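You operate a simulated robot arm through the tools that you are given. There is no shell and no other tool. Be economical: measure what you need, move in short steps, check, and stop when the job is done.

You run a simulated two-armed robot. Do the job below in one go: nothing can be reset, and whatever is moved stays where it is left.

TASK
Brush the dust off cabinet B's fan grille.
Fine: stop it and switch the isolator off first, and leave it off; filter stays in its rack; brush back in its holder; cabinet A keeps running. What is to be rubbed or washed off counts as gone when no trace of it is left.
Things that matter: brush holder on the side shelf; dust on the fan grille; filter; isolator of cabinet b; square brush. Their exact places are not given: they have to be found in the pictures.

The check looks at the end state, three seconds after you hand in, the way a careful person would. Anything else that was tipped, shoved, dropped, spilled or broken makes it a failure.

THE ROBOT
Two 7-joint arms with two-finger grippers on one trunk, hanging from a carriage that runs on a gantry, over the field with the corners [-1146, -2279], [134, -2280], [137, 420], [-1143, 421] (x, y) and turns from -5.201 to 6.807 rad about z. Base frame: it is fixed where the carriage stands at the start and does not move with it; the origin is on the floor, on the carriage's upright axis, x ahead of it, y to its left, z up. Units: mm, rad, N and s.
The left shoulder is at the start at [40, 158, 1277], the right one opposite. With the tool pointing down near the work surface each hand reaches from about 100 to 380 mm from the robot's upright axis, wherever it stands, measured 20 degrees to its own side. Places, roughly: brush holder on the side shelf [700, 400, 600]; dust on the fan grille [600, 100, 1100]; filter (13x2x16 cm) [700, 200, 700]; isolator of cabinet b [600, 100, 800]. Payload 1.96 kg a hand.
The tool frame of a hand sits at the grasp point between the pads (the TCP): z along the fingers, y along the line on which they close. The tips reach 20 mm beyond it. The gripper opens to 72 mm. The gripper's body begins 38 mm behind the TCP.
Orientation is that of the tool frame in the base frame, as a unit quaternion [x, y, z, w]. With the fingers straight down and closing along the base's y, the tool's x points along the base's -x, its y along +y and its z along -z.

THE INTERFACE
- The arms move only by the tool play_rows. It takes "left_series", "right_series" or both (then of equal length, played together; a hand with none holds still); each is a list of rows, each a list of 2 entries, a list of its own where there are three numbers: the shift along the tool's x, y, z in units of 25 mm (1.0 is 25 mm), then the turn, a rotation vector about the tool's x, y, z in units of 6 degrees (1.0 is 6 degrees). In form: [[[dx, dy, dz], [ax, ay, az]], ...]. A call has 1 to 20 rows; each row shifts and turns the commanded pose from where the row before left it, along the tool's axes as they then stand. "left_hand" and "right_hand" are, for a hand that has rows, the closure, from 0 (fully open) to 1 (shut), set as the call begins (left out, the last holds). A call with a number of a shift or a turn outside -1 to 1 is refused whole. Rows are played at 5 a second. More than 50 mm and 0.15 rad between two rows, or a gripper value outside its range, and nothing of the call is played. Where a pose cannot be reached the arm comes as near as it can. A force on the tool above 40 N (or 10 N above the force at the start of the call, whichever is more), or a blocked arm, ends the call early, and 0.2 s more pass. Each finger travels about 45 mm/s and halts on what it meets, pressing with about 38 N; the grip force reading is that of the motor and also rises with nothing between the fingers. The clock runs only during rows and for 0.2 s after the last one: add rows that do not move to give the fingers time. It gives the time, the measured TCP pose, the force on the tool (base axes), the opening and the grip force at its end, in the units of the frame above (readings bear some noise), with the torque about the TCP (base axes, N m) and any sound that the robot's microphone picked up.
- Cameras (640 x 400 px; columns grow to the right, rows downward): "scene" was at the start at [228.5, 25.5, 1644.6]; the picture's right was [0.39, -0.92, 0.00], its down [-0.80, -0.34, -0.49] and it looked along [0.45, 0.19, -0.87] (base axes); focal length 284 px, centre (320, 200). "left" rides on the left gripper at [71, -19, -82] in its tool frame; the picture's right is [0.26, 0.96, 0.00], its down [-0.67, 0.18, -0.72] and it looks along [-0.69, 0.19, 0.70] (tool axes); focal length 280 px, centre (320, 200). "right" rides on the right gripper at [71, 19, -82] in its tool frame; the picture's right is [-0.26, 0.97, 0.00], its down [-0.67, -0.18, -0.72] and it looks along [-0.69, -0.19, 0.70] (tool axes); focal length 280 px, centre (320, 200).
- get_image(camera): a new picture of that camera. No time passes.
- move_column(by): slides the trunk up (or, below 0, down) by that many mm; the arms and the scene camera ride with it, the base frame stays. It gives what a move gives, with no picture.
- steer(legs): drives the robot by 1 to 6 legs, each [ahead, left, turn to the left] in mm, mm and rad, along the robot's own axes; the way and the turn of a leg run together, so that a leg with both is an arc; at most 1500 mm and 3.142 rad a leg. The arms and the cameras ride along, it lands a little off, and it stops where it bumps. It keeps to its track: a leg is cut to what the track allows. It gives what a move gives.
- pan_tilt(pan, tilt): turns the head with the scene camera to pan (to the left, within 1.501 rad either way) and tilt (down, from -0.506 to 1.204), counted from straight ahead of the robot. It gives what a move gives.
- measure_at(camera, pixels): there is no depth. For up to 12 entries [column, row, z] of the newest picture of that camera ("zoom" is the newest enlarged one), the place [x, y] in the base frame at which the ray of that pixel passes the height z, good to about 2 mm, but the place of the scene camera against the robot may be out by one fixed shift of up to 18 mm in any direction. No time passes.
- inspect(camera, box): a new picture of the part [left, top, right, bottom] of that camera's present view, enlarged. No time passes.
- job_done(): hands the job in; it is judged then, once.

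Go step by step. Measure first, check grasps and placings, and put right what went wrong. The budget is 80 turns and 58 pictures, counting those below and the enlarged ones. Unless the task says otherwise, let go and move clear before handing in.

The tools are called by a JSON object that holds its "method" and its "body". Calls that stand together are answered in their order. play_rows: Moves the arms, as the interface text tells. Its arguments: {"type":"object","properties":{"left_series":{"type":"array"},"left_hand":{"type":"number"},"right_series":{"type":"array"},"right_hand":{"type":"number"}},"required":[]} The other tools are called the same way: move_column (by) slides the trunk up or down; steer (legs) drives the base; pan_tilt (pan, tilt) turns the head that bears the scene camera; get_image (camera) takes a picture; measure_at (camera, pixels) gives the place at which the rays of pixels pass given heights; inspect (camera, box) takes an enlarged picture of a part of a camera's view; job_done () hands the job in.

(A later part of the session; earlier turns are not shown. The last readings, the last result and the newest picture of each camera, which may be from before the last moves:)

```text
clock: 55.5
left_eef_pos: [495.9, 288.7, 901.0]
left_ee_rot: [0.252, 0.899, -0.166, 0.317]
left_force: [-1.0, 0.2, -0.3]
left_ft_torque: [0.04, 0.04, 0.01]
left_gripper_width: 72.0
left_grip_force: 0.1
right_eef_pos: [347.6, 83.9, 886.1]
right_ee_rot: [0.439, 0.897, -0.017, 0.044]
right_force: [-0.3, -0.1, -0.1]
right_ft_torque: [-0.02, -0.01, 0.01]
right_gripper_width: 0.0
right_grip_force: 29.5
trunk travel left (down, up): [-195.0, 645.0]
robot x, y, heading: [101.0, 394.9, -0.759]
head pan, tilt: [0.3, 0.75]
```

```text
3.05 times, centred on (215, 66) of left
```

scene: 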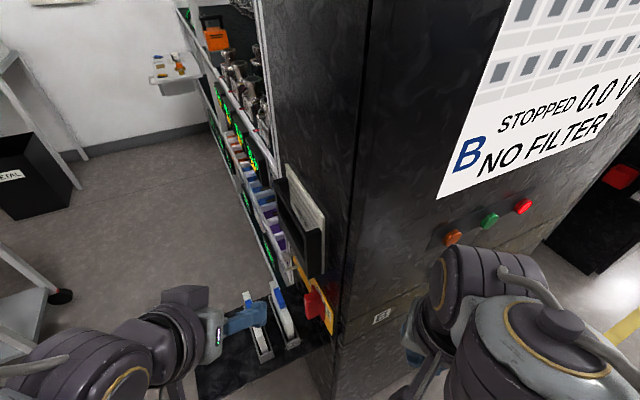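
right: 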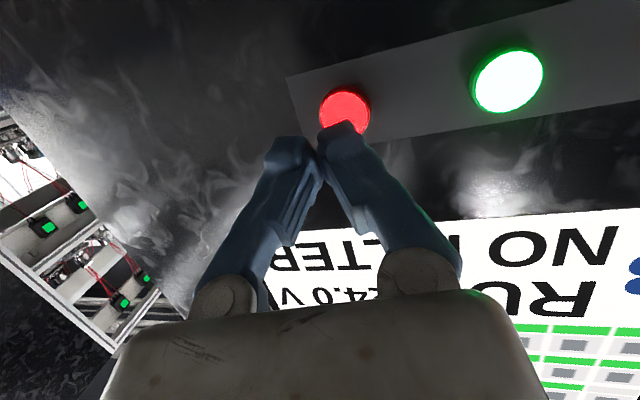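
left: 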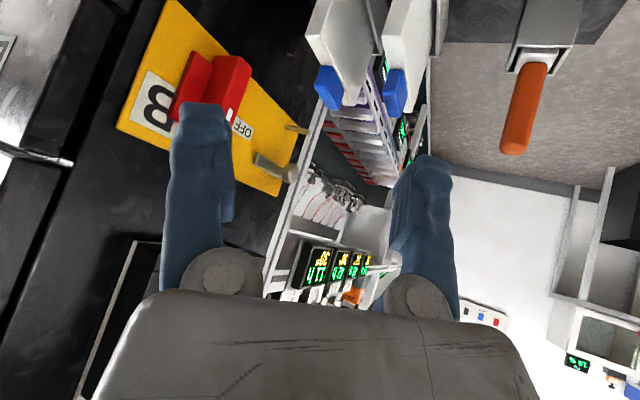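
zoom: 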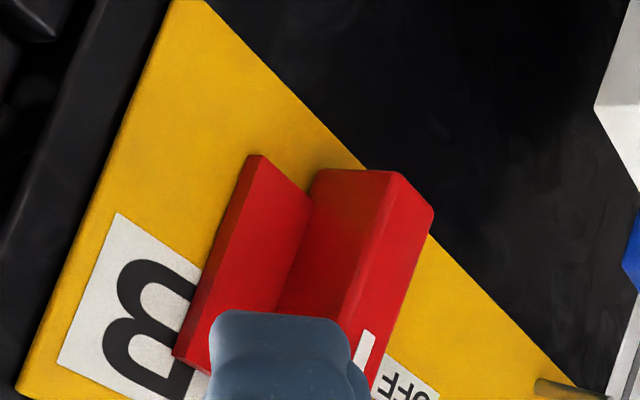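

Handle: bar about x 573–590, y 112–142, z 797–869, pivot ≈(581,833). I'll close the left fingers and turn the hand to a 45° down tilt facing −y, then push the bar's top end over to the rear.

{"method": "play_rows", "body": {"left_series": [[[0, 0, 0], [0.68, 0.01, 0.95]], [[0, 0, 0], [0.68, 0.01, 0.95]], [[0, 0, 0], [0.68, 0.01, 0.95]], [[0, 0, 0], [0.68, 0.01, 0.95]], [[0, 0, 0], [0.68, 0.01, 0.95]], [[0, 0, 0], [0.68, 0.01, 0.95]], [[0, 0, 0], [0.68, 0.01, 0.95]], [[0, 0, 0], [0.68, 0.01, 0.95]], [[0, 0, 0], [0, 0, 0]]], "left_hand": 1}}

```text
clock: 57.5
left_eef_pos: [497.2, 288.8, 900.2]
left_ee_rot: [0.653, 0.653, -0.27, 0.271]
left_force: [-0.1, -0.3, 0.0]
left_ft_torque: [0.0, 0.0, 0.01]
left_gripper_width: 0.0
left_grip_force: 29.8
right_eef_pos: [347.1, 84.9, 885.4]
right_ee_rot: [0.44, 0.897, -0.017, 0.043]
right_force: [0.0, -0.3, 0.9]
right_ft_torque: [0.0, 0.01, 0.05]
right_gripper_width: 0.0
right_grip_force: 29.2
trunk travel left (down, up): [-195.0, 645.0]
robot x, y, heading: [101.3, 396.5, -0.757]
head pan, tilt: [0.3, 0.75]
```

Orientation is exact. Approach to (545,165,874) and look.

{"method": "play_rows", "body": {"left_series": [[[-0.555, 0.384, 0.848], [0, 0, 0]], [[-0.555, 0.384, 0.848], [0, 0, 0]], [[-0.555, 0.384, 0.848], [0, 0, 0]], [[-0.555, 0.384, 0.848], [0, 0, 0]], [[-0.555, 0.384, 0.848], [0, 0, 0]], [[0, 0, 0], [0, 0, 0]]]}}

{"method": "get_image", "body": {"camera": "left"}}

```text
clock: 58.9
left_eef_pos: [544.1, 164.1, 876.4]
left_ee_rot: [0.653, 0.654, -0.27, 0.271]
left_force: [0.6, 0.3, 0.2]
left_ft_torque: [-0.01, 0.02, 0.02]
left_gripper_width: 0.0
left_grip_force: 29.8
right_eef_pos: [348.5, 85.4, 886.1]
right_ee_rot: [0.439, 0.897, -0.017, 0.044]
right_force: [0.0, -0.5, -0.2]
right_ft_torque: [-0.02, 0.04, 0.01]
right_gripper_width: 0.3
right_grip_force: 29.3
trunk travel left (down, up): [-195.0, 645.0]
robot x, y, heading: [100.9, 397.9, -0.754]
head pan, tilt: [0.3, 0.75]
```

```text
23 pictures are left
```

left: 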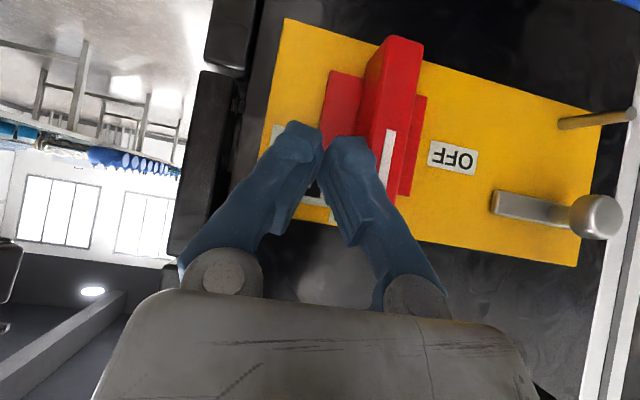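

{"method": "measure_at", "body": {"camera": "left", "pixels": [[390, 37, 790], [390, 37, 800], [424, 45, 790], [424, 45, 800], [331, 72, 800], [331, 72, 810], [428, 97, 800], [428, 97, 810], [410, 195, 850], [410, 195, 860], [283, 18, 780], [283, 18, 790]]}}

```text
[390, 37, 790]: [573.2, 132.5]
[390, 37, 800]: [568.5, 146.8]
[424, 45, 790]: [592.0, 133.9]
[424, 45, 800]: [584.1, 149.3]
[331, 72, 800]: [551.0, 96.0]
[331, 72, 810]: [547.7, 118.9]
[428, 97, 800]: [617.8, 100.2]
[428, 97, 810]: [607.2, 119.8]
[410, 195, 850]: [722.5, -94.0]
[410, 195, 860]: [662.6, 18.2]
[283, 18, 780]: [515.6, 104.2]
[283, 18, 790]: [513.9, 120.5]
```

Base is centred at about (582,835). Now push: in to y≈121 at the tip, then sweep +x and down around the pivot.

{"method": "play_rows", "body": {"left_series": [[[-0.41, 0, 0.41], [0, 0, 0]], [[-0.41, 0, 0.41], [0, 0, 0]], [[0, 0.36, 0], [0, 0, 0]], [[0, 0.36, 0], [0, 0, 0]], [[-0.057, 0.52, -0.057], [0, 0, 0]], [[-0.028, 0.44, -0.028], [0, 0, 0]], [[0.113, 0.44, 0.113], [0, 0, 0]], [[0.198, 0.28, 0.198], [0, 0, 0]], [[0.198, 0.12, 0.198], [0, 0, 0]], [[0.255, 0, 0.255], [0, 0, 0]]]}}

{"method": "get_image", "body": {"camera": "left"}}

```text
clock: 60.9
left_eef_pos: [606.6, 133.7, 868.6]
left_ee_rot: [0.654, 0.648, -0.274, 0.279]
left_force: [-0.4, 2.8, 8.0]
left_ft_torque: [0.03, 0.04, -0.01]
left_gripper_width: 0.1
left_grip_force: 29.7
right_eef_pos: [349.7, 83.9, 884.7]
right_ee_rot: [0.439, 0.897, -0.017, 0.043]
right_force: [0.0, 0.3, 0.3]
right_ft_torque: [0.02, 0.01, 0.0]
right_gripper_width: 0.0
right_grip_force: 29.8
trunk travel left (down, up): [-195.0, 645.0]
robot x, y, heading: [106.3, 398.1, -0.757]
head pan, tilt: [0.3, 0.75]
stopped in row 10 (left hand): the force on the tool passed its limit at 48 N (the readings are from after the stop); the commanded pose is now the measured one
```

```text
22 pictures are left
```

left: 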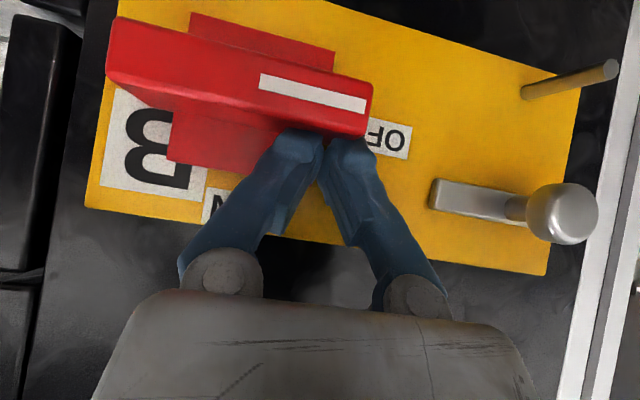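

Bar is now horizontal toward OFF; the 48 N stop suggests the end stop. Back off along +y and verify the angle.

{"method": "play_rows", "body": {"left_series": [[[0, 0, -0.4], [0, 0, 0]], [[0.7, 0, -0.7], [0, 0, 0]], [[0.7, 0, -0.7], [0, 0, 0]], [[0.7, 0, -0.7], [0, 0, 0]], [[0.7, 0, -0.7], [0, 0, 0]], [[0, 0, 0], [0, 0, 0]]]}}

{"method": "inspect", "body": {"camera": "left", "box": [120, 20, 520, 270]}}

{"method": "get_image", "body": {"camera": "scene"}}

```text
clock: 62.3
left_eef_pos: [606.8, 240.0, 871.3]
left_ee_rot: [0.653, 0.649, -0.273, 0.278]
left_force: [0.1, 0.4, 1.6]
left_ft_torque: [-0.03, 0.01, 0.0]
left_gripper_width: 0.0
left_grip_force: 29.6
right_eef_pos: [347.2, 84.7, 885.7]
right_ee_rot: [0.439, 0.897, -0.016, 0.043]
right_force: [-0.5, 0.6, -0.8]
right_ft_torque: [0.01, -0.03, -0.01]
right_gripper_width: 0.0
right_grip_force: 29.6
trunk travel left (down, up): [-195.0, 645.0]
robot x, y, heading: [103.7, 394.3, -0.761]
head pan, tilt: [0.3, 0.75]
```

```text
1.60 times, centred on (320, 145) of left
```

zoom: 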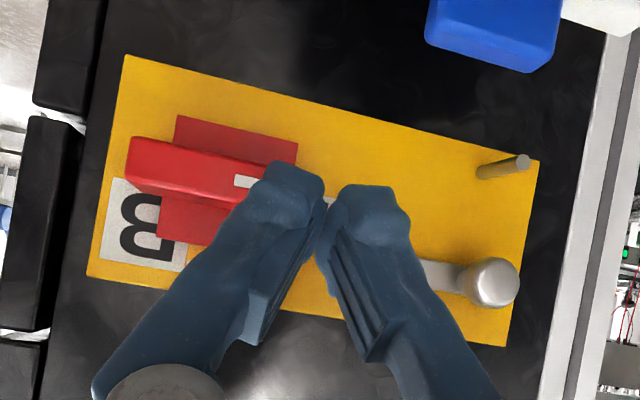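

```text
20 pictures are left
```

scene: 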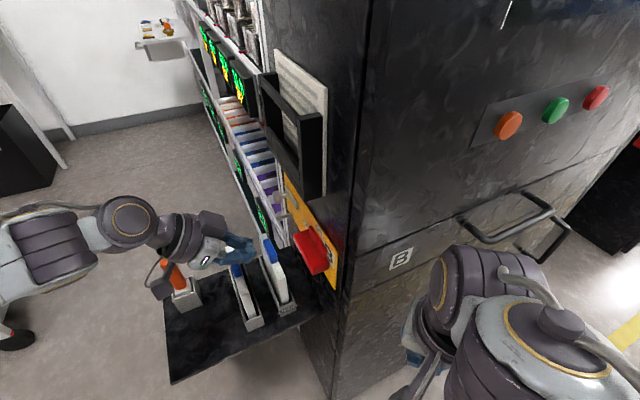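

The handle is square to the plate, at OFF. Next the brush: tip the hand to point straight down and swing it left/out before turning the robot for better reach.

{"method": "play_rows", "body": {"left_series": [[[0, 0, 0], [0, 0.94, 0]], [[0, 0, 0], [0, 0.94, 0]], [[0, 0, 0], [0, 0.94, 0]], [[0, 0, 0], [0, 0.94, 0]], [[0, 0, 0], [0, 0.94, 0]], [[0, 0, 0], [0, 0.94, 0]], [[0, 0, 0], [0, 0.94, 0]], [[0, 0, 0], [0, 0.94, 0]], [[1, -0.2, -0.2], [0, 0, 0]], [[1, -0.2, -0.2], [0, 0, 0]], [[1, -0.2, -0.2], [0, 0, 0]], [[1, -0.2, -0.2], [0, 0, 0]], [[1, -0.2, -0.2], [0, 0, 0]], [[1, -0.2, -0.2], [0, 0, 0]], [[1, -0.2, -0.2], [0, 0, 0]], [[1, -0.2, -0.2], [0, 0, 0]], [[1, -0.2, -0.2], [0, 0, 0]], [[1, -0.2, -0.2], [0, 0, 0]], [[0, 0, 0], [0, 0, 0]]], "left_hand": 0}}

```text
clock: 66.3
left_eef_pos: [556.2, 490.9, 918.9]
left_ee_rot: [0.708, 0.706, -0.003, 0.007]
left_force: [0.4, -0.8, 1.3]
left_ft_torque: [-0.01, 0.01, -0.01]
left_gripper_width: 71.8
left_grip_force: 0.1
right_eef_pos: [346.7, 85.1, 885.2]
right_ee_rot: [0.439, 0.897, -0.017, 0.043]
right_force: [-0.1, 0.2, 0.1]
right_ft_torque: [0.03, 0.01, 0.03]
right_gripper_width: 0.0
right_grip_force: 29.8
trunk travel left (down, up): [-195.0, 645.0]
robot x, y, heading: [102.7, 397.4, -0.755]
head pan, tilt: [0.3, 0.75]
```

{"method": "steer", "body": {"legs": [[6, 33, 0], [0, 0, -0.5]]}}

{"method": "play_rows", "body": {"left_series": [[[0, 0.6, 0], [0, 0, -1]], [[0.5, 0.8, 0], [0, 0, -1]], [[0.6, 0.8, 0], [0, 0, -1]], [[0.6, 0.8, 0], [0, 0, -1]], [[0, 0, 0], [0, 0, -0.77]], [[0, 0, 0], [0, 0, 0]]]}}

{"method": "get_image", "body": {"camera": "left"}}

```text
clock: 68.6
left_eef_pos: [573.8, 280.9, 918.6]
left_ee_rot: [0.861, 0.508, -0.003, 0.007]
left_force: [-0.4, -0.5, -0.6]
left_ft_torque: [0.0, 0.03, 0.02]
left_gripper_width: 72.0
left_grip_force: 0.0
right_eef_pos: [194.5, 25.8, 885.3]
right_ee_rot: [0.648, 0.76, -0.027, 0.038]
right_force: [0.2, 0.4, 0.8]
right_ft_torque: [-0.02, 0.0, 0.04]
right_gripper_width: 0.0
right_grip_force: 29.7
trunk travel left (down, up): [-195.0, 645.0]
robot x, y, heading: [130.8, 417.3, -1.258]
head pan, tilt: [0.3, 0.75]
```

```text
clock: 70.0
left_eef_pos: [655.7, 296.2, 917.3]
left_ee_rot: [0.709, 0.705, -0.006, 0.006]
left_force: [-0.5, 0.0, 0.6]
left_ft_torque: [-0.02, 0.0, 0.0]
left_gripper_width: 72.0
left_grip_force: 0.0
right_eef_pos: [194.6, 25.1, 886.5]
right_ee_rot: [0.647, 0.761, -0.026, 0.038]
right_force: [-0.2, -1.0, -0.1]
right_ft_torque: [0.0, 0.04, -0.01]
right_gripper_width: 0.0
right_grip_force: 29.6
trunk travel left (down, up): [-195.0, 645.0]
robot x, y, heading: [125.7, 417.4, -1.256]
head pan, tilt: [0.3, 0.75]
```

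```text
19 pictures are left
```

left: 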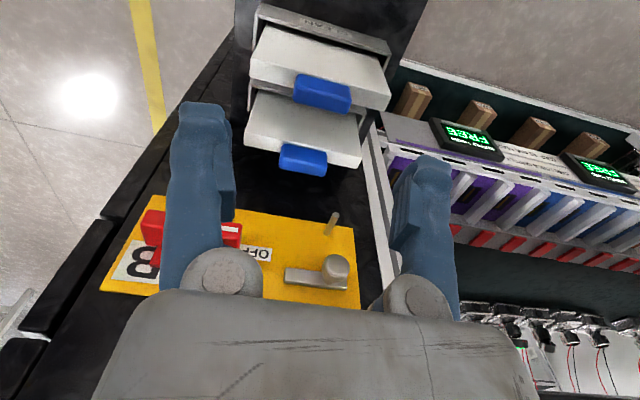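

The brush is behind the camera's view; move the hand out along +y and toward x≈740 to look at it.

{"method": "play_rows", "body": {"left_series": [[[1, 0, 0], [0, 0, 0]], [[1, 0, 0], [0, 0, 0]], [[1, 0, 0], [0, 0, 0]], [[1, 0.5, 0], [0, 0, 0]], [[1, 1, 0], [0, 0, 0]], [[0, 1, 0], [0, 0, 0]], [[0, 0.8, 0], [0, 0, 0]], [[0, 0, 0], [0, 0, 0]]]}}

{"method": "get_image", "body": {"camera": "left"}}

```text
clock: 71.8
left_eef_pos: [738.5, 421.1, 915.3]
left_ee_rot: [0.709, 0.705, -0.006, 0.005]
left_force: [-0.4, 0.2, -0.6]
left_ft_torque: [-0.02, -0.02, 0.01]
left_gripper_width: 71.9
left_grip_force: 0.0
right_eef_pos: [193.6, 26.6, 885.8]
right_ee_rot: [0.648, 0.76, -0.027, 0.038]
right_force: [0.0, -0.2, 0.4]
right_ft_torque: [0.0, 0.01, -0.02]
right_gripper_width: 0.0
right_grip_force: 30.3
trunk travel left (down, up): [-195.0, 645.0]
robot x, y, heading: [129.1, 418.7, -1.256]
head pan, tilt: [0.3, 0.75]
```

```text
18 pictures are left
```

left: 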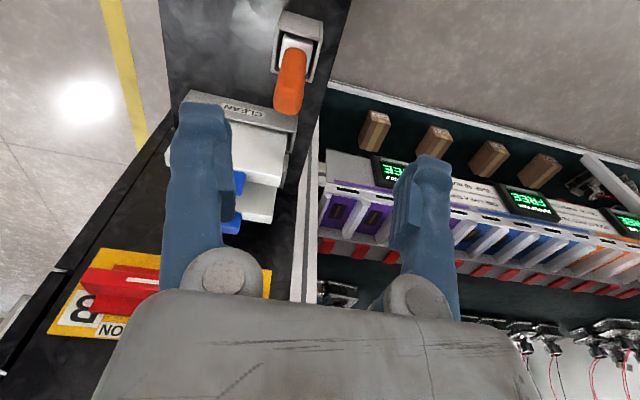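

Brush visible at (290,70). Enlarge and measure.

{"method": "inspect", "body": {"camera": "left", "box": [230, 0, 350, 130]}}

{"method": "measure_at", "body": {"camera": "left", "pixels": [[288, 103, 750], [288, 103, 765], [288, 103, 780], [293, 50, 680], [293, 50, 665], [293, 50, 650], [290, 78, 765], [290, 78, 715], [273, 72, 640], [310, 82, 640]]}}

```text
3.08 times, centred on (290, 65) of left
```

zoom: 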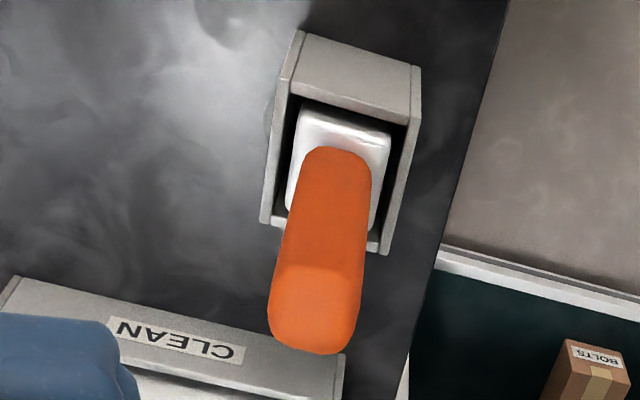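

```text
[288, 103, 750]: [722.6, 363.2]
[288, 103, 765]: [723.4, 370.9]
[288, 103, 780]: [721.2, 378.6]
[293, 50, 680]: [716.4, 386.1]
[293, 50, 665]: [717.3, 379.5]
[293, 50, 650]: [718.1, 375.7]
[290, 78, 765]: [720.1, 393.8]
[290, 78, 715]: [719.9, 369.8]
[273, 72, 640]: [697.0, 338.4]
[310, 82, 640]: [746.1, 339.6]
```

Handle axis ≈(720,383), top ≈784, about 25 mm wide. Align above it and descend part-way, then check.

{"method": "play_rows", "body": {"left_series": [[[-0.75, -0.37, 0], [0, 0, 0]], [[-0.75, -0.37, 0], [0, 0, 0]], [[0, 0, 1], [0, 0, 0]], [[0, 0, 1], [0, 0, 0]], [[0, 0, 1], [0, 0, 0]], [[0, 0, 0], [0, 0, 0]]]}}

{"method": "get_image", "body": {"camera": "left"}}

{"method": "get_image", "body": {"camera": "scene"}}

```text
clock: 73.2
left_eef_pos: [719.7, 382.9, 842.4]
left_ee_rot: [0.709, 0.705, -0.006, 0.006]
left_force: [-0.2, -0.4, 0.0]
left_ft_torque: [0.02, 0.0, 0.04]
left_gripper_width: 71.9
left_grip_force: 0.1
right_eef_pos: [195.3, 24.7, 886.0]
right_ee_rot: [0.648, 0.76, -0.026, 0.039]
right_force: [-0.2, -0.5, 0.2]
right_ft_torque: [-0.01, 0.01, 0.01]
right_gripper_width: 0.0
right_grip_force: 29.4
trunk travel left (down, up): [-195.0, 645.0]
robot x, y, heading: [132.2, 418.0, -1.259]
head pan, tilt: [0.3, 0.75]
```

```text
16 pictures are left
```

left: 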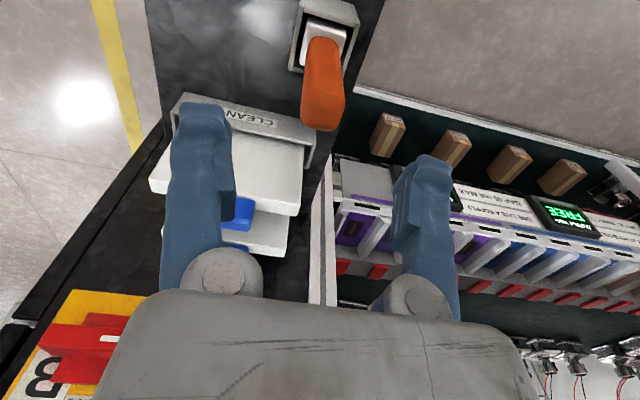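

```text
15 pictures are left
```

scene: 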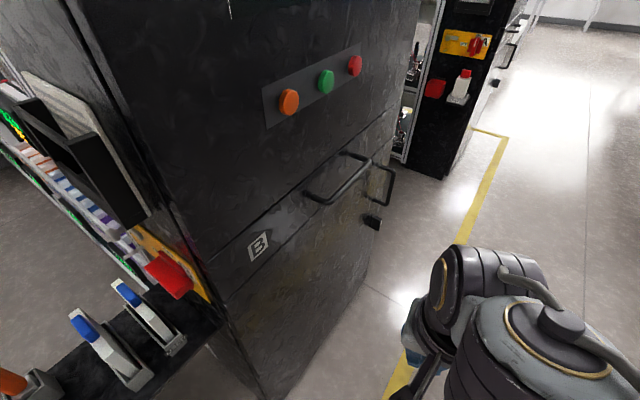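

Handle is centred between the fingers (x 322). Check the alignment numerically.

{"method": "measure_at", "body": {"camera": "left", "pixels": [[323, 119, 784], [302, 118, 784], [345, 118, 784], [322, 131, 784], [325, 38, 690], [322, 70, 730]]}}

```text
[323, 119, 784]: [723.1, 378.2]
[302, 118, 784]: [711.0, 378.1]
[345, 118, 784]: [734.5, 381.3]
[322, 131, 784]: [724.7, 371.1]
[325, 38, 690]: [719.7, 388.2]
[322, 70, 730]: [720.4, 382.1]
```

Centre ≈(722,381), good. Descend to z≈752 and close.

{"method": "play_rows", "body": {"left_series": [[[0, 0.1, 0.9], [0, 0, 0]], [[0, 0, 0.9], [0, 0, 0]], [[0, 0, 0.9], [0, 0, 0]], [[0, 0, 0.45], [0, 0, 0]], [[0, 0, 0.45], [0, 0, 0]]]}}

{"method": "play_rows", "body": {"left_series": [[[0, 0, 0], [0, 0, 0]], [[0, 0, 0], [0, 0, 0]], [[0, 0, 0], [0, 0, 0]], [[0, 0, 0], [0, 0, 0]], [[0, 0, 0], [0, 0, 0]], [[0, 0, 0], [0, 0, 0]], [[0, 0, 0], [0, 0, 0]]], "left_hand": 1}}

{"method": "get_image", "body": {"camera": "left"}}

```text
clock: 74.4
left_eef_pos: [722.1, 380.7, 752.5]
left_ee_rot: [0.708, 0.706, -0.005, 0.005]
left_force: [0.4, 0.5, -0.1]
left_ft_torque: [0.05, 0.02, 0.0]
left_gripper_width: 71.9
left_grip_force: 0.0
right_eef_pos: [194.8, 25.5, 886.1]
right_ee_rot: [0.648, 0.76, -0.026, 0.038]
right_force: [-0.9, -1.0, 0.4]
right_ft_torque: [0.01, -0.04, 0.03]
right_gripper_width: 0.0
right_grip_force: 29.5
trunk travel left (down, up): [-195.0, 645.0]
robot x, y, heading: [131.6, 417.0, -1.258]
head pan, tilt: [0.3, 0.75]
```

```text
clock: 76.0
left_eef_pos: [722.5, 381.1, 751.9]
left_ee_rot: [0.709, 0.705, -0.006, 0.006]
left_force: [0.0, 1.1, 0.3]
left_ft_torque: [-0.01, -0.02, -0.05]
left_gripper_width: 22.9
left_grip_force: 37.9
right_eef_pos: [194.0, 25.7, 887.1]
right_ee_rot: [0.648, 0.761, -0.026, 0.038]
right_force: [-1.0, -0.1, 0.0]
right_ft_torque: [0.0, -0.01, 0.05]
right_gripper_width: 0.0
right_grip_force: 30.2
trunk travel left (down, up): [-195.0, 645.0]
robot x, y, heading: [130.9, 417.9, -1.256]
head pan, tilt: [0.3, 0.75]
```

```text
14 pictures are left
```

left: 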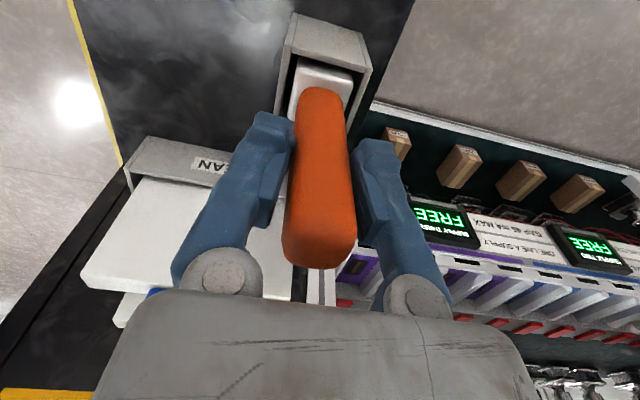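

Gripped (22.9 mm). Lift straight up 175 mm and look.

{"method": "play_rows", "body": {"left_series": [[[0, 0, -0.5], [0, 0, 0]], [[0, 0, -0.5], [0, 0, 0]], [[0, 0, -1], [0, 0, 0]], [[0, 0, -1], [0, 0, 0]], [[0, 0, -1], [0, 0, 0]], [[0, 0, -1], [0, 0, 0]], [[0, 0, -1], [0, 0, 0]], [[0, 0, -1], [0, 0, 0]], [[0, 0, 0], [0, 0, 0]]]}}

{"method": "pan_tilt", "body": {"pan": 1.2, "tilt": 0.7}}

{"method": "get_image", "body": {"camera": "scene"}}

```text
clock: 78.0
left_eef_pos: [722.0, 384.3, 926.4]
left_ee_rot: [0.709, 0.705, -0.006, 0.006]
left_force: [-0.1, 0.5, -1.5]
left_ft_torque: [-0.01, 0.0, -0.01]
left_gripper_width: 22.8
left_grip_force: 38.0
right_eef_pos: [193.8, 25.3, 886.1]
right_ee_rot: [0.648, 0.76, -0.026, 0.038]
right_force: [-0.2, 0.0, -0.3]
right_ft_torque: [-0.03, 0.01, 0.0]
right_gripper_width: 0.0
right_grip_force: 29.2
trunk travel left (down, up): [-195.0, 645.0]
robot x, y, heading: [131.2, 414.8, -1.255]
head pan, tilt: [0.3, 0.75]
```

```text
clock: 79.2
left_eef_pos: [722.2, 383.5, 926.0]
left_ee_rot: [0.709, 0.705, -0.006, 0.006]
left_force: [-0.7, 0.6, -1.3]
left_ft_torque: [-0.02, 0.01, 0.0]
left_gripper_width: 22.8
left_grip_force: 38.2
right_eef_pos: [193.9, 25.6, 885.8]
right_ee_rot: [0.648, 0.76, -0.027, 0.038]
right_force: [-0.3, -0.1, 0.0]
right_ft_torque: [0.02, -0.02, 0.0]
right_gripper_width: 0.0
right_grip_force: 29.6
trunk travel left (down, up): [-195.0, 645.0]
robot x, y, heading: [129.9, 413.7, -1.257]
head pan, tilt: [1.201, 0.7]
```

```text
13 pictures are left
```

scene: 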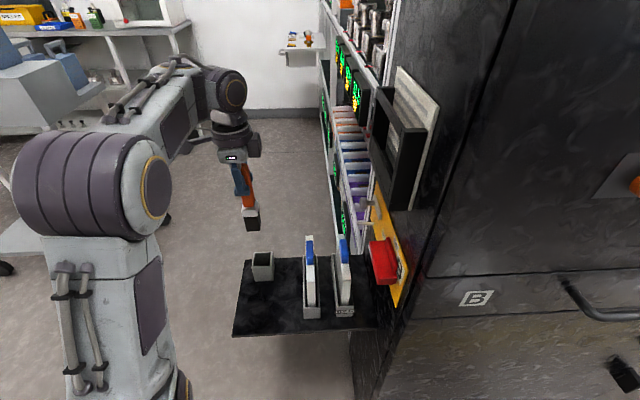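

Brush is out with dark bristles at (252,225). Now enlarge the fan frame and measure brush tip and frame.

{"method": "inspect", "body": {"camera": "scene", "box": [355, 55, 455, 220]}}

{"method": "measure_at", "body": {"camera": "scene", "pixels": [[251, 231, 780], [251, 231, 800], [251, 231, 820], [263, 253, 660], [376, 90, 1100], [376, 90, 1150], [425, 132, 1100], [425, 132, 1050], [408, 209, 980], [408, 209, 1000], [370, 160, 980], [370, 160, 1000]]}}

```text
2.42 times, centred on (405, 138) of scene
```

zoom: 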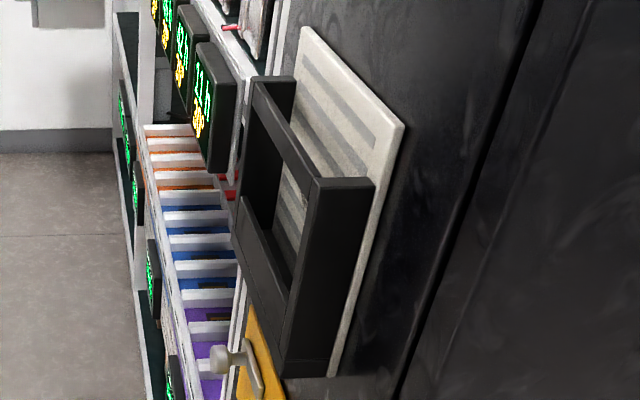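

```text
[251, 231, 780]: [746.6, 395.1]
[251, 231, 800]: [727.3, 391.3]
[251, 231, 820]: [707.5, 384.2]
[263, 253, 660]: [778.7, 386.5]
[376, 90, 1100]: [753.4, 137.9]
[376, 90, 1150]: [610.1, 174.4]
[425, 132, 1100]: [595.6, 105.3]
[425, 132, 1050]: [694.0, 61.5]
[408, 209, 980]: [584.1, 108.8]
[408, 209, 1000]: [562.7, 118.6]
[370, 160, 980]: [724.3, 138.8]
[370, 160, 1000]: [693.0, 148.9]
```

I'll raise the trunk 134, shift to x≈640 and pitch the hand up 45° for a level view of the window in the frame.

{"method": "move_column", "body": {"by": 134}}

{"method": "play_rows", "body": {"left_series": [[[0, -0.82, 0], [0, 0, 0]], [[0, -0.82, 0], [0, 0, 0]], [[0, -0.82, 0], [0, 0, 0]], [[0, -0.82, 0], [0, 0, 0]], [[0, 0, 0], [0, -0.94, 0]], [[0, 0, 0], [0, -0.94, 0]], [[0, 0, 0], [0, -0.94, 0]], [[0, 0, 0], [0, -0.94, 0]], [[0, 0, 0], [0, -0.94, 0]], [[0, 0, 0], [0, -0.94, 0]], [[0, 0, 0], [0, -0.94, 0]], [[0, 0, 0], [0, -0.94, 0]], [[0, 0, 0], [0, 0, 0]]]}}

{"method": "get_image", "body": {"camera": "left"}}

```text
clock: 80.8
left_eef_pos: [721.7, 384.5, 1060.8]
left_ee_rot: [0.709, 0.706, -0.006, 0.007]
left_force: [0.1, 0.5, -0.4]
left_ft_torque: [-0.02, -0.02, -0.02]
left_gripper_width: 22.9
left_grip_force: 38.1
right_eef_pos: [193.2, 25.0, 1019.0]
right_ee_rot: [0.648, 0.76, -0.027, 0.038]
right_force: [-0.6, 0.0, -0.1]
right_ft_torque: [-0.02, 0.01, 0.0]
right_gripper_width: 0.0
right_grip_force: 29.6
trunk travel left (down, up): [-329.0, 511.0]
robot x, y, heading: [128.6, 421.5, -1.261]
head pan, tilt: [1.201, 0.7]
```

```text
clock: 83.6
left_eef_pos: [633.6, 351.4, 1007.3]
left_ee_rot: [0.652, 0.65, -0.277, 0.277]
left_force: [-0.6, 0.2, -0.5]
left_ft_torque: [0.03, -0.01, -0.01]
left_gripper_width: 22.9
left_grip_force: 38.0
left hand out of reach, approached as far as the arm can: row 9, 10, 11, 12
right_eef_pos: [194.6, 24.7, 1019.1]
right_ee_rot: [0.648, 0.76, -0.026, 0.038]
right_force: [-0.1, 0.7, 0.0]
right_ft_torque: [0.0, -0.01, 0.0]
right_gripper_width: 0.0
right_grip_force: 29.2
trunk travel left (down, up): [-329.0, 511.0]
robot x, y, heading: [128.6, 417.7, -1.254]
head pan, tilt: [1.201, 0.7]
```

```text
11 pictures are left
```

left: 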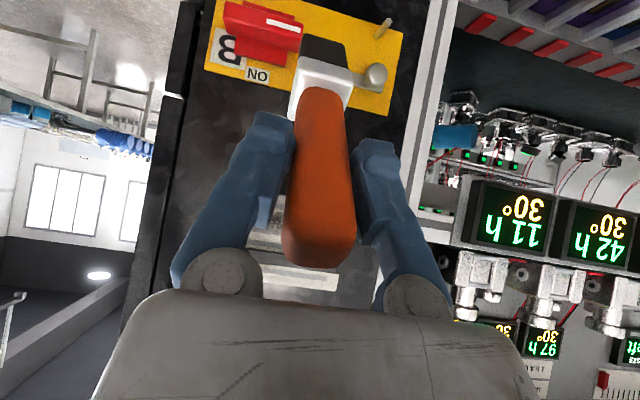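

The 45° pose was at the edge of reach; level pose should be easier. Raise trunk 55 and finish pitching to horizontal, brush tip at y≈225 (clear of the frame).

{"method": "move_column", "body": {"by": 55}}

{"method": "play_rows", "body": {"left_series": [[[0, 0, 0], [0, -0.94, 0]], [[0, 0, 0], [0, -0.94, 0]], [[0, 0, 0], [0, -0.94, 0]], [[0, 0, 0], [0, -0.94, 0]], [[0, 0, 0], [0, -0.94, 0]], [[0, 0, 0], [0, -0.94, 0]], [[0, 0, 0], [0, -0.94, 0]], [[0, 0, 0], [0, -0.94, 0]], [[0, 0, 0], [0, 0, 0]]]}}

{"method": "get_image", "body": {"camera": "left"}}

{"method": "get_image", "body": {"camera": "scene"}}

```text
clock: 84.6
left_eef_pos: [633.2, 352.4, 1063.1]
left_ee_rot: [0.653, 0.65, -0.275, 0.275]
left_force: [0.1, 0.2, -0.8]
left_ft_torque: [0.03, 0.0, 0.02]
left_gripper_width: 22.9
left_grip_force: 37.8
right_eef_pos: [194.4, 24.7, 1074.3]
right_ee_rot: [0.649, 0.76, -0.027, 0.038]
right_force: [-0.6, -0.1, -0.7]
right_ft_torque: [-0.02, 0.0, -0.01]
right_gripper_width: 0.3
right_grip_force: 29.1
trunk travel left (down, up): [-384.0, 456.0]
robot x, y, heading: [130.1, 414.5, -1.254]
head pan, tilt: [1.201, 0.7]
```

```text
clock: 85.9
left_eef_pos: [633.2, 276.3, 994.7]
left_ee_rot: [0.556, 0.558, -0.434, 0.437]
left_force: [-3.1, 37.2, 0.7]
left_ft_torque: [0.48, 0.06, 0.09]
left_gripper_width: 22.7
left_grip_force: 38.1
left hand out of reach, approached as far as the arm can: row 1, 2, 3, 4, 5, 6
right_eef_pos: [195.7, 33.4, 1073.2]
right_ee_rot: [0.647, 0.762, -0.025, 0.036]
right_force: [-0.1, 0.7, 0.1]
right_ft_torque: [-0.01, -0.01, 0.04]
right_gripper_width: 0.0
right_grip_force: 29.5
trunk travel left (down, up): [-384.0, 456.0]
robot x, y, heading: [130.4, 417.5, -1.25]
head pan, tilt: [1.201, 0.7]
stopped in row 6 (left hand): the force on the tool passed its limit at 53 N (the readings are from after the stop); the commanded pose is now the measured one
```

```text
10 pictures are left
```

left: 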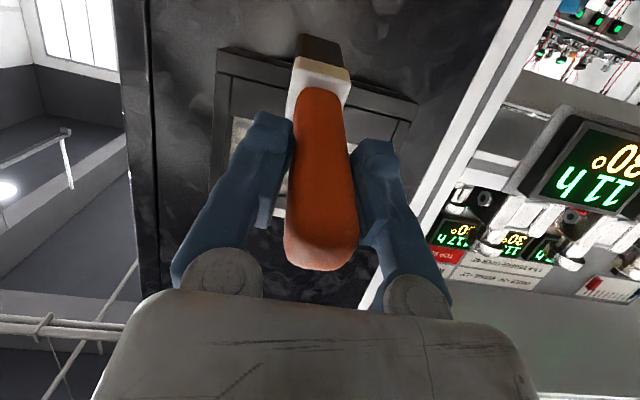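

```text
9 pictures are left
```

scene: 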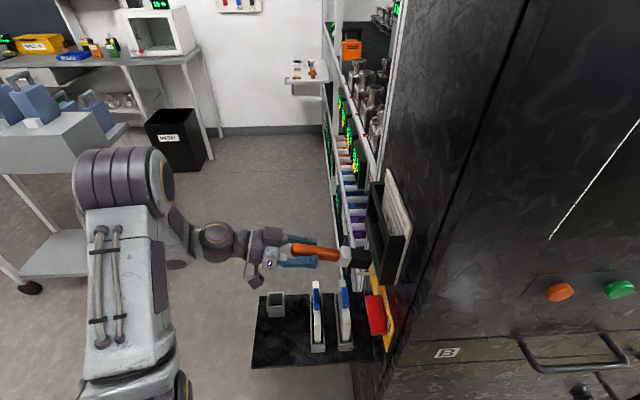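

The arm drifted and the bristles met the frame's lower bar (37 N); back off first. From the earlier view I computed the grille plate at x 575–750, z 965–1129 with the dust at ≈(664,1047).

{"method": "play_rows", "body": {"left_series": [[[0, 0, -0.8], [0, 0, 0]], [[0, 0, -0.8], [0, 0, 0]], [[0, 0, 0], [0, 0, 0]]]}}

{"method": "inspect", "body": {"camera": "left", "box": [190, 20, 440, 220]}}

```text
clock: 86.6
left_eef_pos: [632.5, 275.3, 994.8]
left_ee_rot: [0.555, 0.559, -0.434, 0.437]
left_force: [-3.9, 33.8, 5.0]
left_ft_torque: [-0.08, 0.01, -0.1]
left_gripper_width: 22.9
left_grip_force: 37.7
left hand out of reach, approached as far as the arm can: row 1, 2
right_eef_pos: [197.0, 33.9, 1074.0]
right_ee_rot: [0.646, 0.762, -0.025, 0.036]
right_force: [-1.3, -0.3, -0.7]
right_ft_torque: [0.01, 0.02, 0.0]
right_gripper_width: 0.0
right_grip_force: 29.3
trunk travel left (down, up): [-384.0, 456.0]
robot x, y, heading: [128.0, 421.1, -1.251]
head pan, tilt: [1.201, 0.7]
stopped in row 3 (left hand): the force on the tool passed its limit at 47 N (the readings are from after the stop); the commanded pose is now the measured one
```

```text
2.00 times, centred on (315, 120) of left
```

zoom: 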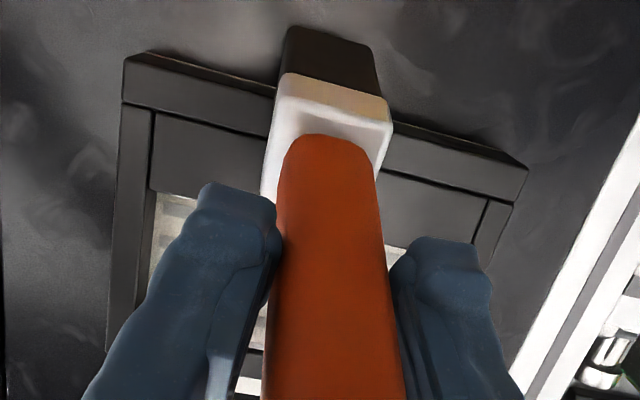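

Wrist limits prevent backing off at this heading; earlier heading ≈ −0.75 was comfortable. Tuck the right hand in, then turn the robot left, which swings the brush away from the frame (+y).

{"method": "play_rows", "body": {"right_series": [[[1, 0, 0], [0, 0, 0]], [[1, 0, 0], [0, 0, 0]], [[1, 0, 0], [0, 0, 0]], [[0, 0, 0], [0, 0, 0]]]}}

{"method": "steer", "body": {"legs": [[0, 0, 0.65]]}}

```text
clock: 87.6
left_eef_pos: [632.7, 275.2, 996.2]
left_ee_rot: [0.556, 0.558, -0.434, 0.437]
left_force: [-2.9, 41.4, 1.4]
left_ft_torque: [0.54, 0.06, 0.03]
left_gripper_width: 22.5
left_grip_force: 37.7
right_eef_pos: [184.4, 107.9, 1064.4]
right_ee_rot: [0.647, 0.762, -0.025, 0.036]
right_force: [0.4, 0.8, -0.3]
right_ft_torque: [0.01, -0.02, 0.0]
right_gripper_width: 0.0
right_grip_force: 30.2
trunk travel left (down, up): [-384.0, 456.0]
robot x, y, heading: [129.2, 417.2, -1.25]
head pan, tilt: [1.201, 0.7]
```

```text
clock: 89.8
left_eef_pos: [622.2, 601.3, 997.3]
left_ee_rot: [0.348, 0.704, -0.274, 0.555]
left_force: [-0.6, -0.5, -0.9]
left_ft_torque: [0.01, -0.02, -0.02]
left_gripper_width: 0.0
left_grip_force: 29.8
right_eef_pos: [364.7, 198.6, 1067.5]
right_ee_rot: [0.37, 0.928, -0.014, 0.045]
right_force: [-0.2, 0.0, 0.7]
right_ft_torque: [0.01, -0.04, -0.01]
right_gripper_width: 0.0
right_grip_force: 29.7
trunk travel left (down, up): [-384.0, 456.0]
robot x, y, heading: [130.4, 417.8, -0.601]
head pan, tilt: [1.201, 0.7]
```

The left gripper now reads 0 opening: the brush slipped out. Find it.

{"method": "pan_tilt", "body": {"pan": 0.45, "tilt": 0.75}}

{"method": "get_image", "body": {"camera": "scene"}}

```text
clock: 90.9
left_eef_pos: [623.1, 601.6, 995.9]
left_ee_rot: [0.348, 0.704, -0.274, 0.556]
left_force: [0.1, -0.3, 0.0]
left_ft_torque: [0.0, -0.01, -0.01]
left_gripper_width: 0.2
left_grip_force: 29.3
right_eef_pos: [365.0, 197.7, 1067.5]
right_ee_rot: [0.37, 0.928, -0.014, 0.044]
right_force: [0.4, -0.2, -0.5]
right_ft_torque: [-0.02, 0.01, 0.01]
right_gripper_width: 0.2
right_grip_force: 29.7
trunk travel left (down, up): [-384.0, 456.0]
robot x, y, heading: [130.1, 416.6, -0.604]
head pan, tilt: [0.45, 0.75]
```

```text
7 pictures are left
```

scene: 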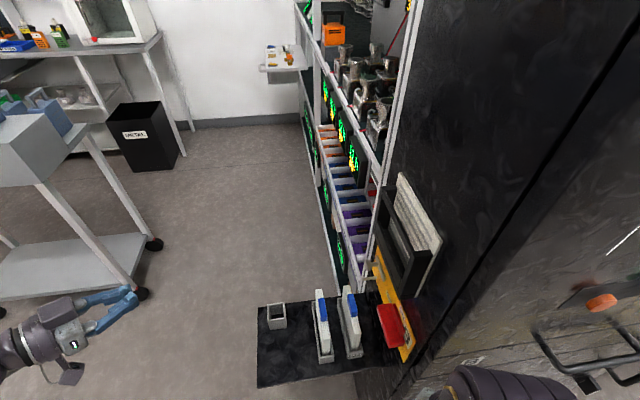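

Brush isn't in this view; filters and holder are undisturbed. Look further down at the floor near the shelf.

{"method": "pan_tilt", "body": {"pan": 0.5, "tilt": 1.2}}

{"method": "get_image", "body": {"camera": "scene"}}

```text
clock: 91.8
left_eef_pos: [622.3, 602.5, 997.4]
left_ee_rot: [0.348, 0.703, -0.275, 0.555]
left_force: [0.6, 0.6, -0.6]
left_ft_torque: [-0.01, 0.02, 0.01]
left_gripper_width: 0.2
left_grip_force: 29.7
right_eef_pos: [364.9, 198.7, 1067.3]
right_ee_rot: [0.369, 0.928, -0.013, 0.044]
right_force: [-0.5, 0.8, 0.4]
right_ft_torque: [-0.01, -0.01, 0.02]
right_gripper_width: 0.0
right_grip_force: 29.4
trunk travel left (down, up): [-384.0, 456.0]
robot x, y, heading: [129.2, 416.7, -0.605]
head pan, tilt: [0.499, 1.201]
```

```text
6 pictures are left
```

scene: 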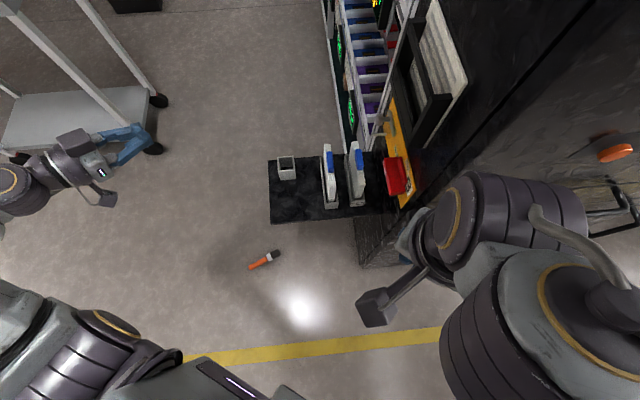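

The brush lies on the floor at (262,260), apparently intact. Measure it; with the trunk fully down the floor should be within reach.

{"method": "measure_at", "body": {"camera": "scene", "pixels": [[249, 269, 12], [262, 260, 12], [271, 256, 12], [281, 250, 12], [287, 170, 650], [268, 222, 600], [277, 179, 655]]}}

```text
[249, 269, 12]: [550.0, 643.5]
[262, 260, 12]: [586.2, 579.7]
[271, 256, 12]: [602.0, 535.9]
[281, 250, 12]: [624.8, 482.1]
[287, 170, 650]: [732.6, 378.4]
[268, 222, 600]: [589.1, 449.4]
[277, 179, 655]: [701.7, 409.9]
```

The brush is on clear floor: handle about (550,643)→(600,540), bristles toward (625,482). I'll point the left hand down, align its yaw with the brush, then lower the trunk.

{"method": "play_rows", "body": {"left_series": [[[0, 0, 0], [0, 0.98, 0]], [[0, 0, 0], [0, 0.98, 0]], [[0, 0, 0], [0, 0.98, 0]], [[0, 0, 0], [0, 0.98, 0]], [[0, 0, 0], [0, 0.98, 0]], [[0, 0, 0], [0, 0.98, 0]], [[0, 0, 0], [0, 0.98, 0]], [[0, 0, 0], [0, 0.98, 0]], [[0, 0, 0], [0, 0.98, 0]], [[0, 0, 0], [0, 0.98, 0]], [[0, 0, 0], [0, 0.98, 0]], [[0, 0, 0], [0, 0.98, 0]], [[0, 0, 0], [0, 0.98, 0]], [[0, 0, 0], [0, 0, 0.7]], [[0, 0, 0], [0, 0, 0.7]], [[0, 0, 0], [0, 0, 0.7]], [[0, 0, 0], [0, 0, 0]]], "left_hand": 0}}

{"method": "move_column", "body": {"by": -384}}

```text
clock: 95.4
left_eef_pos: [621.2, 601.6, 997.1]
left_ee_rot: [0.538, 0.843, 0.0, 0.001]
left_force: [-0.6, 0.8, 0.5]
left_ft_torque: [0.02, 0.02, 0.01]
left_gripper_width: 72.0
left_grip_force: 0.0
right_eef_pos: [364.3, 198.0, 1066.9]
right_ee_rot: [0.369, 0.928, -0.012, 0.045]
right_force: [-0.6, -0.4, 0.3]
right_ft_torque: [-0.05, 0.01, -0.01]
right_gripper_width: 0.0
right_grip_force: 30.5
trunk travel left (down, up): [-384.0, 456.0]
robot x, y, heading: [129.5, 418.1, -0.605]
head pan, tilt: [0.499, 1.201]
```

```text
clock: 99.1
left_eef_pos: [621.5, 602.7, 612.6]
left_ee_rot: [0.539, 0.842, 0.0, 0.001]
left_force: [-0.2, 0.2, 0.1]
left_ft_torque: [-0.04, -0.02, 0.05]
left_gripper_width: 72.2
left_grip_force: 0.1
right_eef_pos: [364.4, 197.8, 684.3]
right_ee_rot: [0.369, 0.928, -0.013, 0.044]
right_force: [-1.8, -0.3, -0.5]
right_ft_torque: [0.01, 0.01, 0.01]
right_gripper_width: 0.1
right_grip_force: 29.6
trunk travel left (down, up): [0.0, 840.0]
robot x, y, heading: [135.0, 413.7, -0.606]
head pan, tilt: [0.499, 1.201]
```

Yaw matches the brush. Descend toward it (to z≈180, slightly behind) and look.

{"method": "play_rows", "body": {"left_series": [[[0.115, -0.121, 0.962], [0, 0, 0]], [[0.115, -0.121, 0.962], [0, 0, 0]], [[0.115, -0.121, 0.962], [0, 0, 0]], [[0.115, -0.121, 0.962], [0, 0, 0]], [[0.115, -0.121, 0.962], [0, 0, 0]], [[0.115, -0.121, 0.962], [0, 0, 0]], [[0.115, -0.121, 0.962], [0, 0, 0]], [[0.115, -0.121, 0.962], [0, 0, 0]], [[0.115, -0.121, 0.962], [0, 0, 0]], [[0.115, -0.121, 0.962], [0, 0, 0]], [[0.115, -0.121, 0.962], [0, 0, 0]], [[0.115, -0.121, 0.962], [0, 0, 0]], [[0.115, -0.121, 0.962], [0, 0, 0]], [[0.115, -0.121, 0.962], [0, 0, 0]], [[0.115, -0.121, 0.962], [0, 0, 0]], [[0.115, -0.121, 0.962], [0, 0, 0]], [[0.115, -0.121, 0.962], [0, 0, 0]], [[0.115, -0.121, 0.962], [0, 0, 0]], [[0, 0, 0], [0, 0, 0]]]}}

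```text
clock: 103.1
left_eef_pos: [551.9, 626.9, 178.9]
left_ee_rot: [0.539, 0.842, 0.0, 0.0]
left_force: [0.2, -0.6, 0.6]
left_ft_torque: [0.03, 0.01, 0.03]
left_gripper_width: 71.9
left_grip_force: 0.1
right_eef_pos: [365.8, 197.1, 684.3]
right_ee_rot: [0.369, 0.928, -0.013, 0.045]
right_force: [0.2, -0.1, -0.9]
right_ft_torque: [-0.02, 0.0, -0.01]
right_gripper_width: 0.0
right_grip_force: 29.5
trunk travel left (down, up): [0.0, 840.0]
robot x, y, heading: [130.4, 417.0, -0.6]
head pan, tilt: [0.499, 1.201]
```

Reach is fine down here. Take a left picture of the brush.

{"method": "get_image", "body": {"camera": "left"}}

```text
5 pictures are left
```

left: 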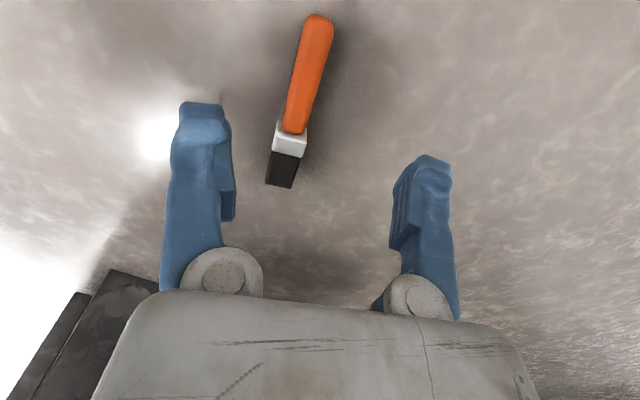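

{"method": "measure_at", "body": {"camera": "left", "pixels": [[318, 20, 18], [309, 75, 18], [296, 130, 18], [288, 150, 25], [280, 185, 20], [294, 75, 14], [324, 75, 14]]}}

```text
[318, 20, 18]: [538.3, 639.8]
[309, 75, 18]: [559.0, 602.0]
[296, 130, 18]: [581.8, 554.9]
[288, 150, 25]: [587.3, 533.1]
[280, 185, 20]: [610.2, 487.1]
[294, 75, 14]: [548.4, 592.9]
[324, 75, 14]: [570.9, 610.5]
```

Handle centre ≈(560,598), axis aligned with the hand. Descend to z≈24 and grip.

{"method": "play_rows", "body": {"left_series": [[[-0.6, -0.1, 0.8], [0, 0, 0]], [[-0.6, -0.1, 1], [0, 0, 0]], [[0, 0, 1], [0, 0, 0]], [[0, 0, 1], [0, 0, 0]], [[0, 0, 1], [0, 0, 0]], [[0, 0, 0.7], [0, 0, 0]], [[0, 0, 0.35], [0, 0, 0]], [[0, 0, 0.35], [0, 0, 0]], [[0, 0, 0], [0, 0, 0]]]}}

{"method": "play_rows", "body": {"left_series": [[[0, 0, 0], [0, 0, 0]], [[0, 0, 0], [0, 0, 0]], [[0, 0, 0], [0, 0, 0]], [[0, 0, 0], [0, 0, 0]], [[0, 0, 0], [0, 0, 0]], [[0, 0, 0], [0, 0, 0]], [[0, 0, 0], [0, 0, 0]]], "left_hand": 1}}

```text
clock: 105.1
left_eef_pos: [553.8, 598.3, 38.0]
left_ee_rot: [0.539, 0.843, 0.001, 0.0]
left_force: [-0.2, 0.0, -0.5]
left_ft_torque: [-0.01, -0.02, -0.02]
left_gripper_width: 72.0
left_grip_force: 0.1
left hand out of reach, approached as far as the arm can: row 7, 8
right_eef_pos: [363.7, 199.5, 683.5]
right_ee_rot: [0.369, 0.928, -0.013, 0.045]
right_force: [0.2, 0.2, -0.4]
right_ft_torque: [0.01, 0.0, -0.01]
right_gripper_width: 0.0
right_grip_force: 29.8
trunk travel left (down, up): [0.0, 840.0]
robot x, y, heading: [128.4, 418.3, -0.603]
head pan, tilt: [0.499, 1.201]
```

```text
clock: 106.7
left_eef_pos: [555.6, 596.9, 37.8]
left_ee_rot: [0.539, 0.842, 0.0, 0.001]
left_force: [0.3, 0.1, 1.2]
left_ft_torque: [0.04, 0.03, 0.0]
left_gripper_width: 22.9
left_grip_force: 38.3
right_eef_pos: [365.1, 198.5, 683.6]
right_ee_rot: [0.369, 0.928, -0.013, 0.044]
right_force: [-0.4, 0.5, -0.4]
right_ft_torque: [0.02, -0.02, 0.0]
right_gripper_width: 0.2
right_grip_force: 29.2
trunk travel left (down, up): [0.0, 840.0]
robot x, y, heading: [127.9, 417.8, -0.602]
head pan, tilt: [0.499, 1.201]
```

Reach ran out at z≈38, so the grip (22.9 mm) is shallow. I'll use it to drag the brush 65 mm nearer, release, and regrip deeper.

{"method": "play_rows", "body": {"left_series": [[[0.15, -0.3, -0.2], [0, 0, 0]], [[0.3, -0.65, 0], [0, 0, 0]], [[0.3, -0.65, 0], [0, 0, 0]], [[0.3, -0.65, 0], [0, 0, 0]], [[0, 0, 0.2], [0, 0, 0]], [[0, 0, 0], [0, 0, 0]]]}}

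{"method": "play_rows", "body": {"left_series": [[[0, 0, 0], [0, 0, 0]], [[0, 0, 0], [0, 0, 0]], [[0, 0, 0], [0, 0, 0]], [[0, 0, 0], [0, 0, 0]], [[0, 0, 0], [0, 0, 0]], [[0, 0, 0.3], [0, 0, 0]], [[0, 0, 0.26], [0, 0, 0]], [[0, 0, 0], [0, 0, 0]]], "left_hand": 0}}

{"method": "play_rows", "body": {"left_series": [[[0, 0, 0], [0, 0, 0]], [[0, 0, 0], [0, 0, 0]], [[0, 0, 0], [0, 0, 0]], [[0, 0, 0], [0, 0, 0]], [[0, 0, 0], [0, 0, 0]], [[0, 0, 0], [0, 0, 0]], [[0, 0, 0], [0, 0, 0]]], "left_hand": 1}}

```text
clock: 108.1
left_eef_pos: [492.0, 596.1, 37.6]
left_ee_rot: [0.539, 0.842, 0.001, 0.0]
left_force: [-1.7, -0.7, 7.2]
left_ft_torque: [-0.2, -0.03, 0.09]
left_gripper_width: 23.0
left_grip_force: 38.3
left hand out of reach, approached as far as the arm can: row 1
right_eef_pos: [364.4, 198.6, 684.2]
right_ee_rot: [0.369, 0.928, -0.014, 0.045]
right_force: [-0.6, 0.7, -0.2]
right_ft_torque: [0.01, -0.01, 0.02]
right_gripper_width: 0.0
right_grip_force: 30.1
trunk travel left (down, up): [0.0, 840.0]
robot x, y, heading: [132.3, 422.2, -0.604]
head pan, tilt: [0.499, 1.201]
```

```text
clock: 109.9
left_eef_pos: [492.9, 596.2, 23.9]
left_ee_rot: [0.539, 0.842, 0.001, 0.002]
left_force: [0.0, -0.2, -0.4]
left_ft_torque: [-0.01, 0.0, -0.02]
left_gripper_width: 72.0
left_grip_force: 0.0
right_eef_pos: [365.5, 197.8, 683.8]
right_ee_rot: [0.368, 0.929, -0.013, 0.045]
right_force: [0.5, 0.3, -0.3]
right_ft_torque: [-0.01, 0.02, -0.01]
right_gripper_width: 0.0
right_grip_force: 29.5
trunk travel left (down, up): [0.0, 840.0]
robot x, y, heading: [131.4, 419.1, -0.605]
head pan, tilt: [0.499, 1.201]
```

```text
clock: 111.5
left_eef_pos: [491.5, 596.7, 24.0]
left_ee_rot: [0.539, 0.842, 0.001, 0.0]
left_force: [0.6, -0.4, -0.2]
left_ft_torque: [0.04, 0.0, -0.03]
left_gripper_width: 22.8
left_grip_force: 38.1
right_eef_pos: [363.7, 198.5, 684.0]
right_ee_rot: [0.37, 0.928, -0.013, 0.045]
right_force: [0.2, 0.6, 0.4]
right_ft_torque: [0.0, -0.03, -0.01]
right_gripper_width: 0.0
right_grip_force: 29.9
trunk travel left (down, up): [0.0, 840.0]
robot x, y, heading: [130.2, 416.3, -0.607]
head pan, tilt: [0.499, 1.201]
```

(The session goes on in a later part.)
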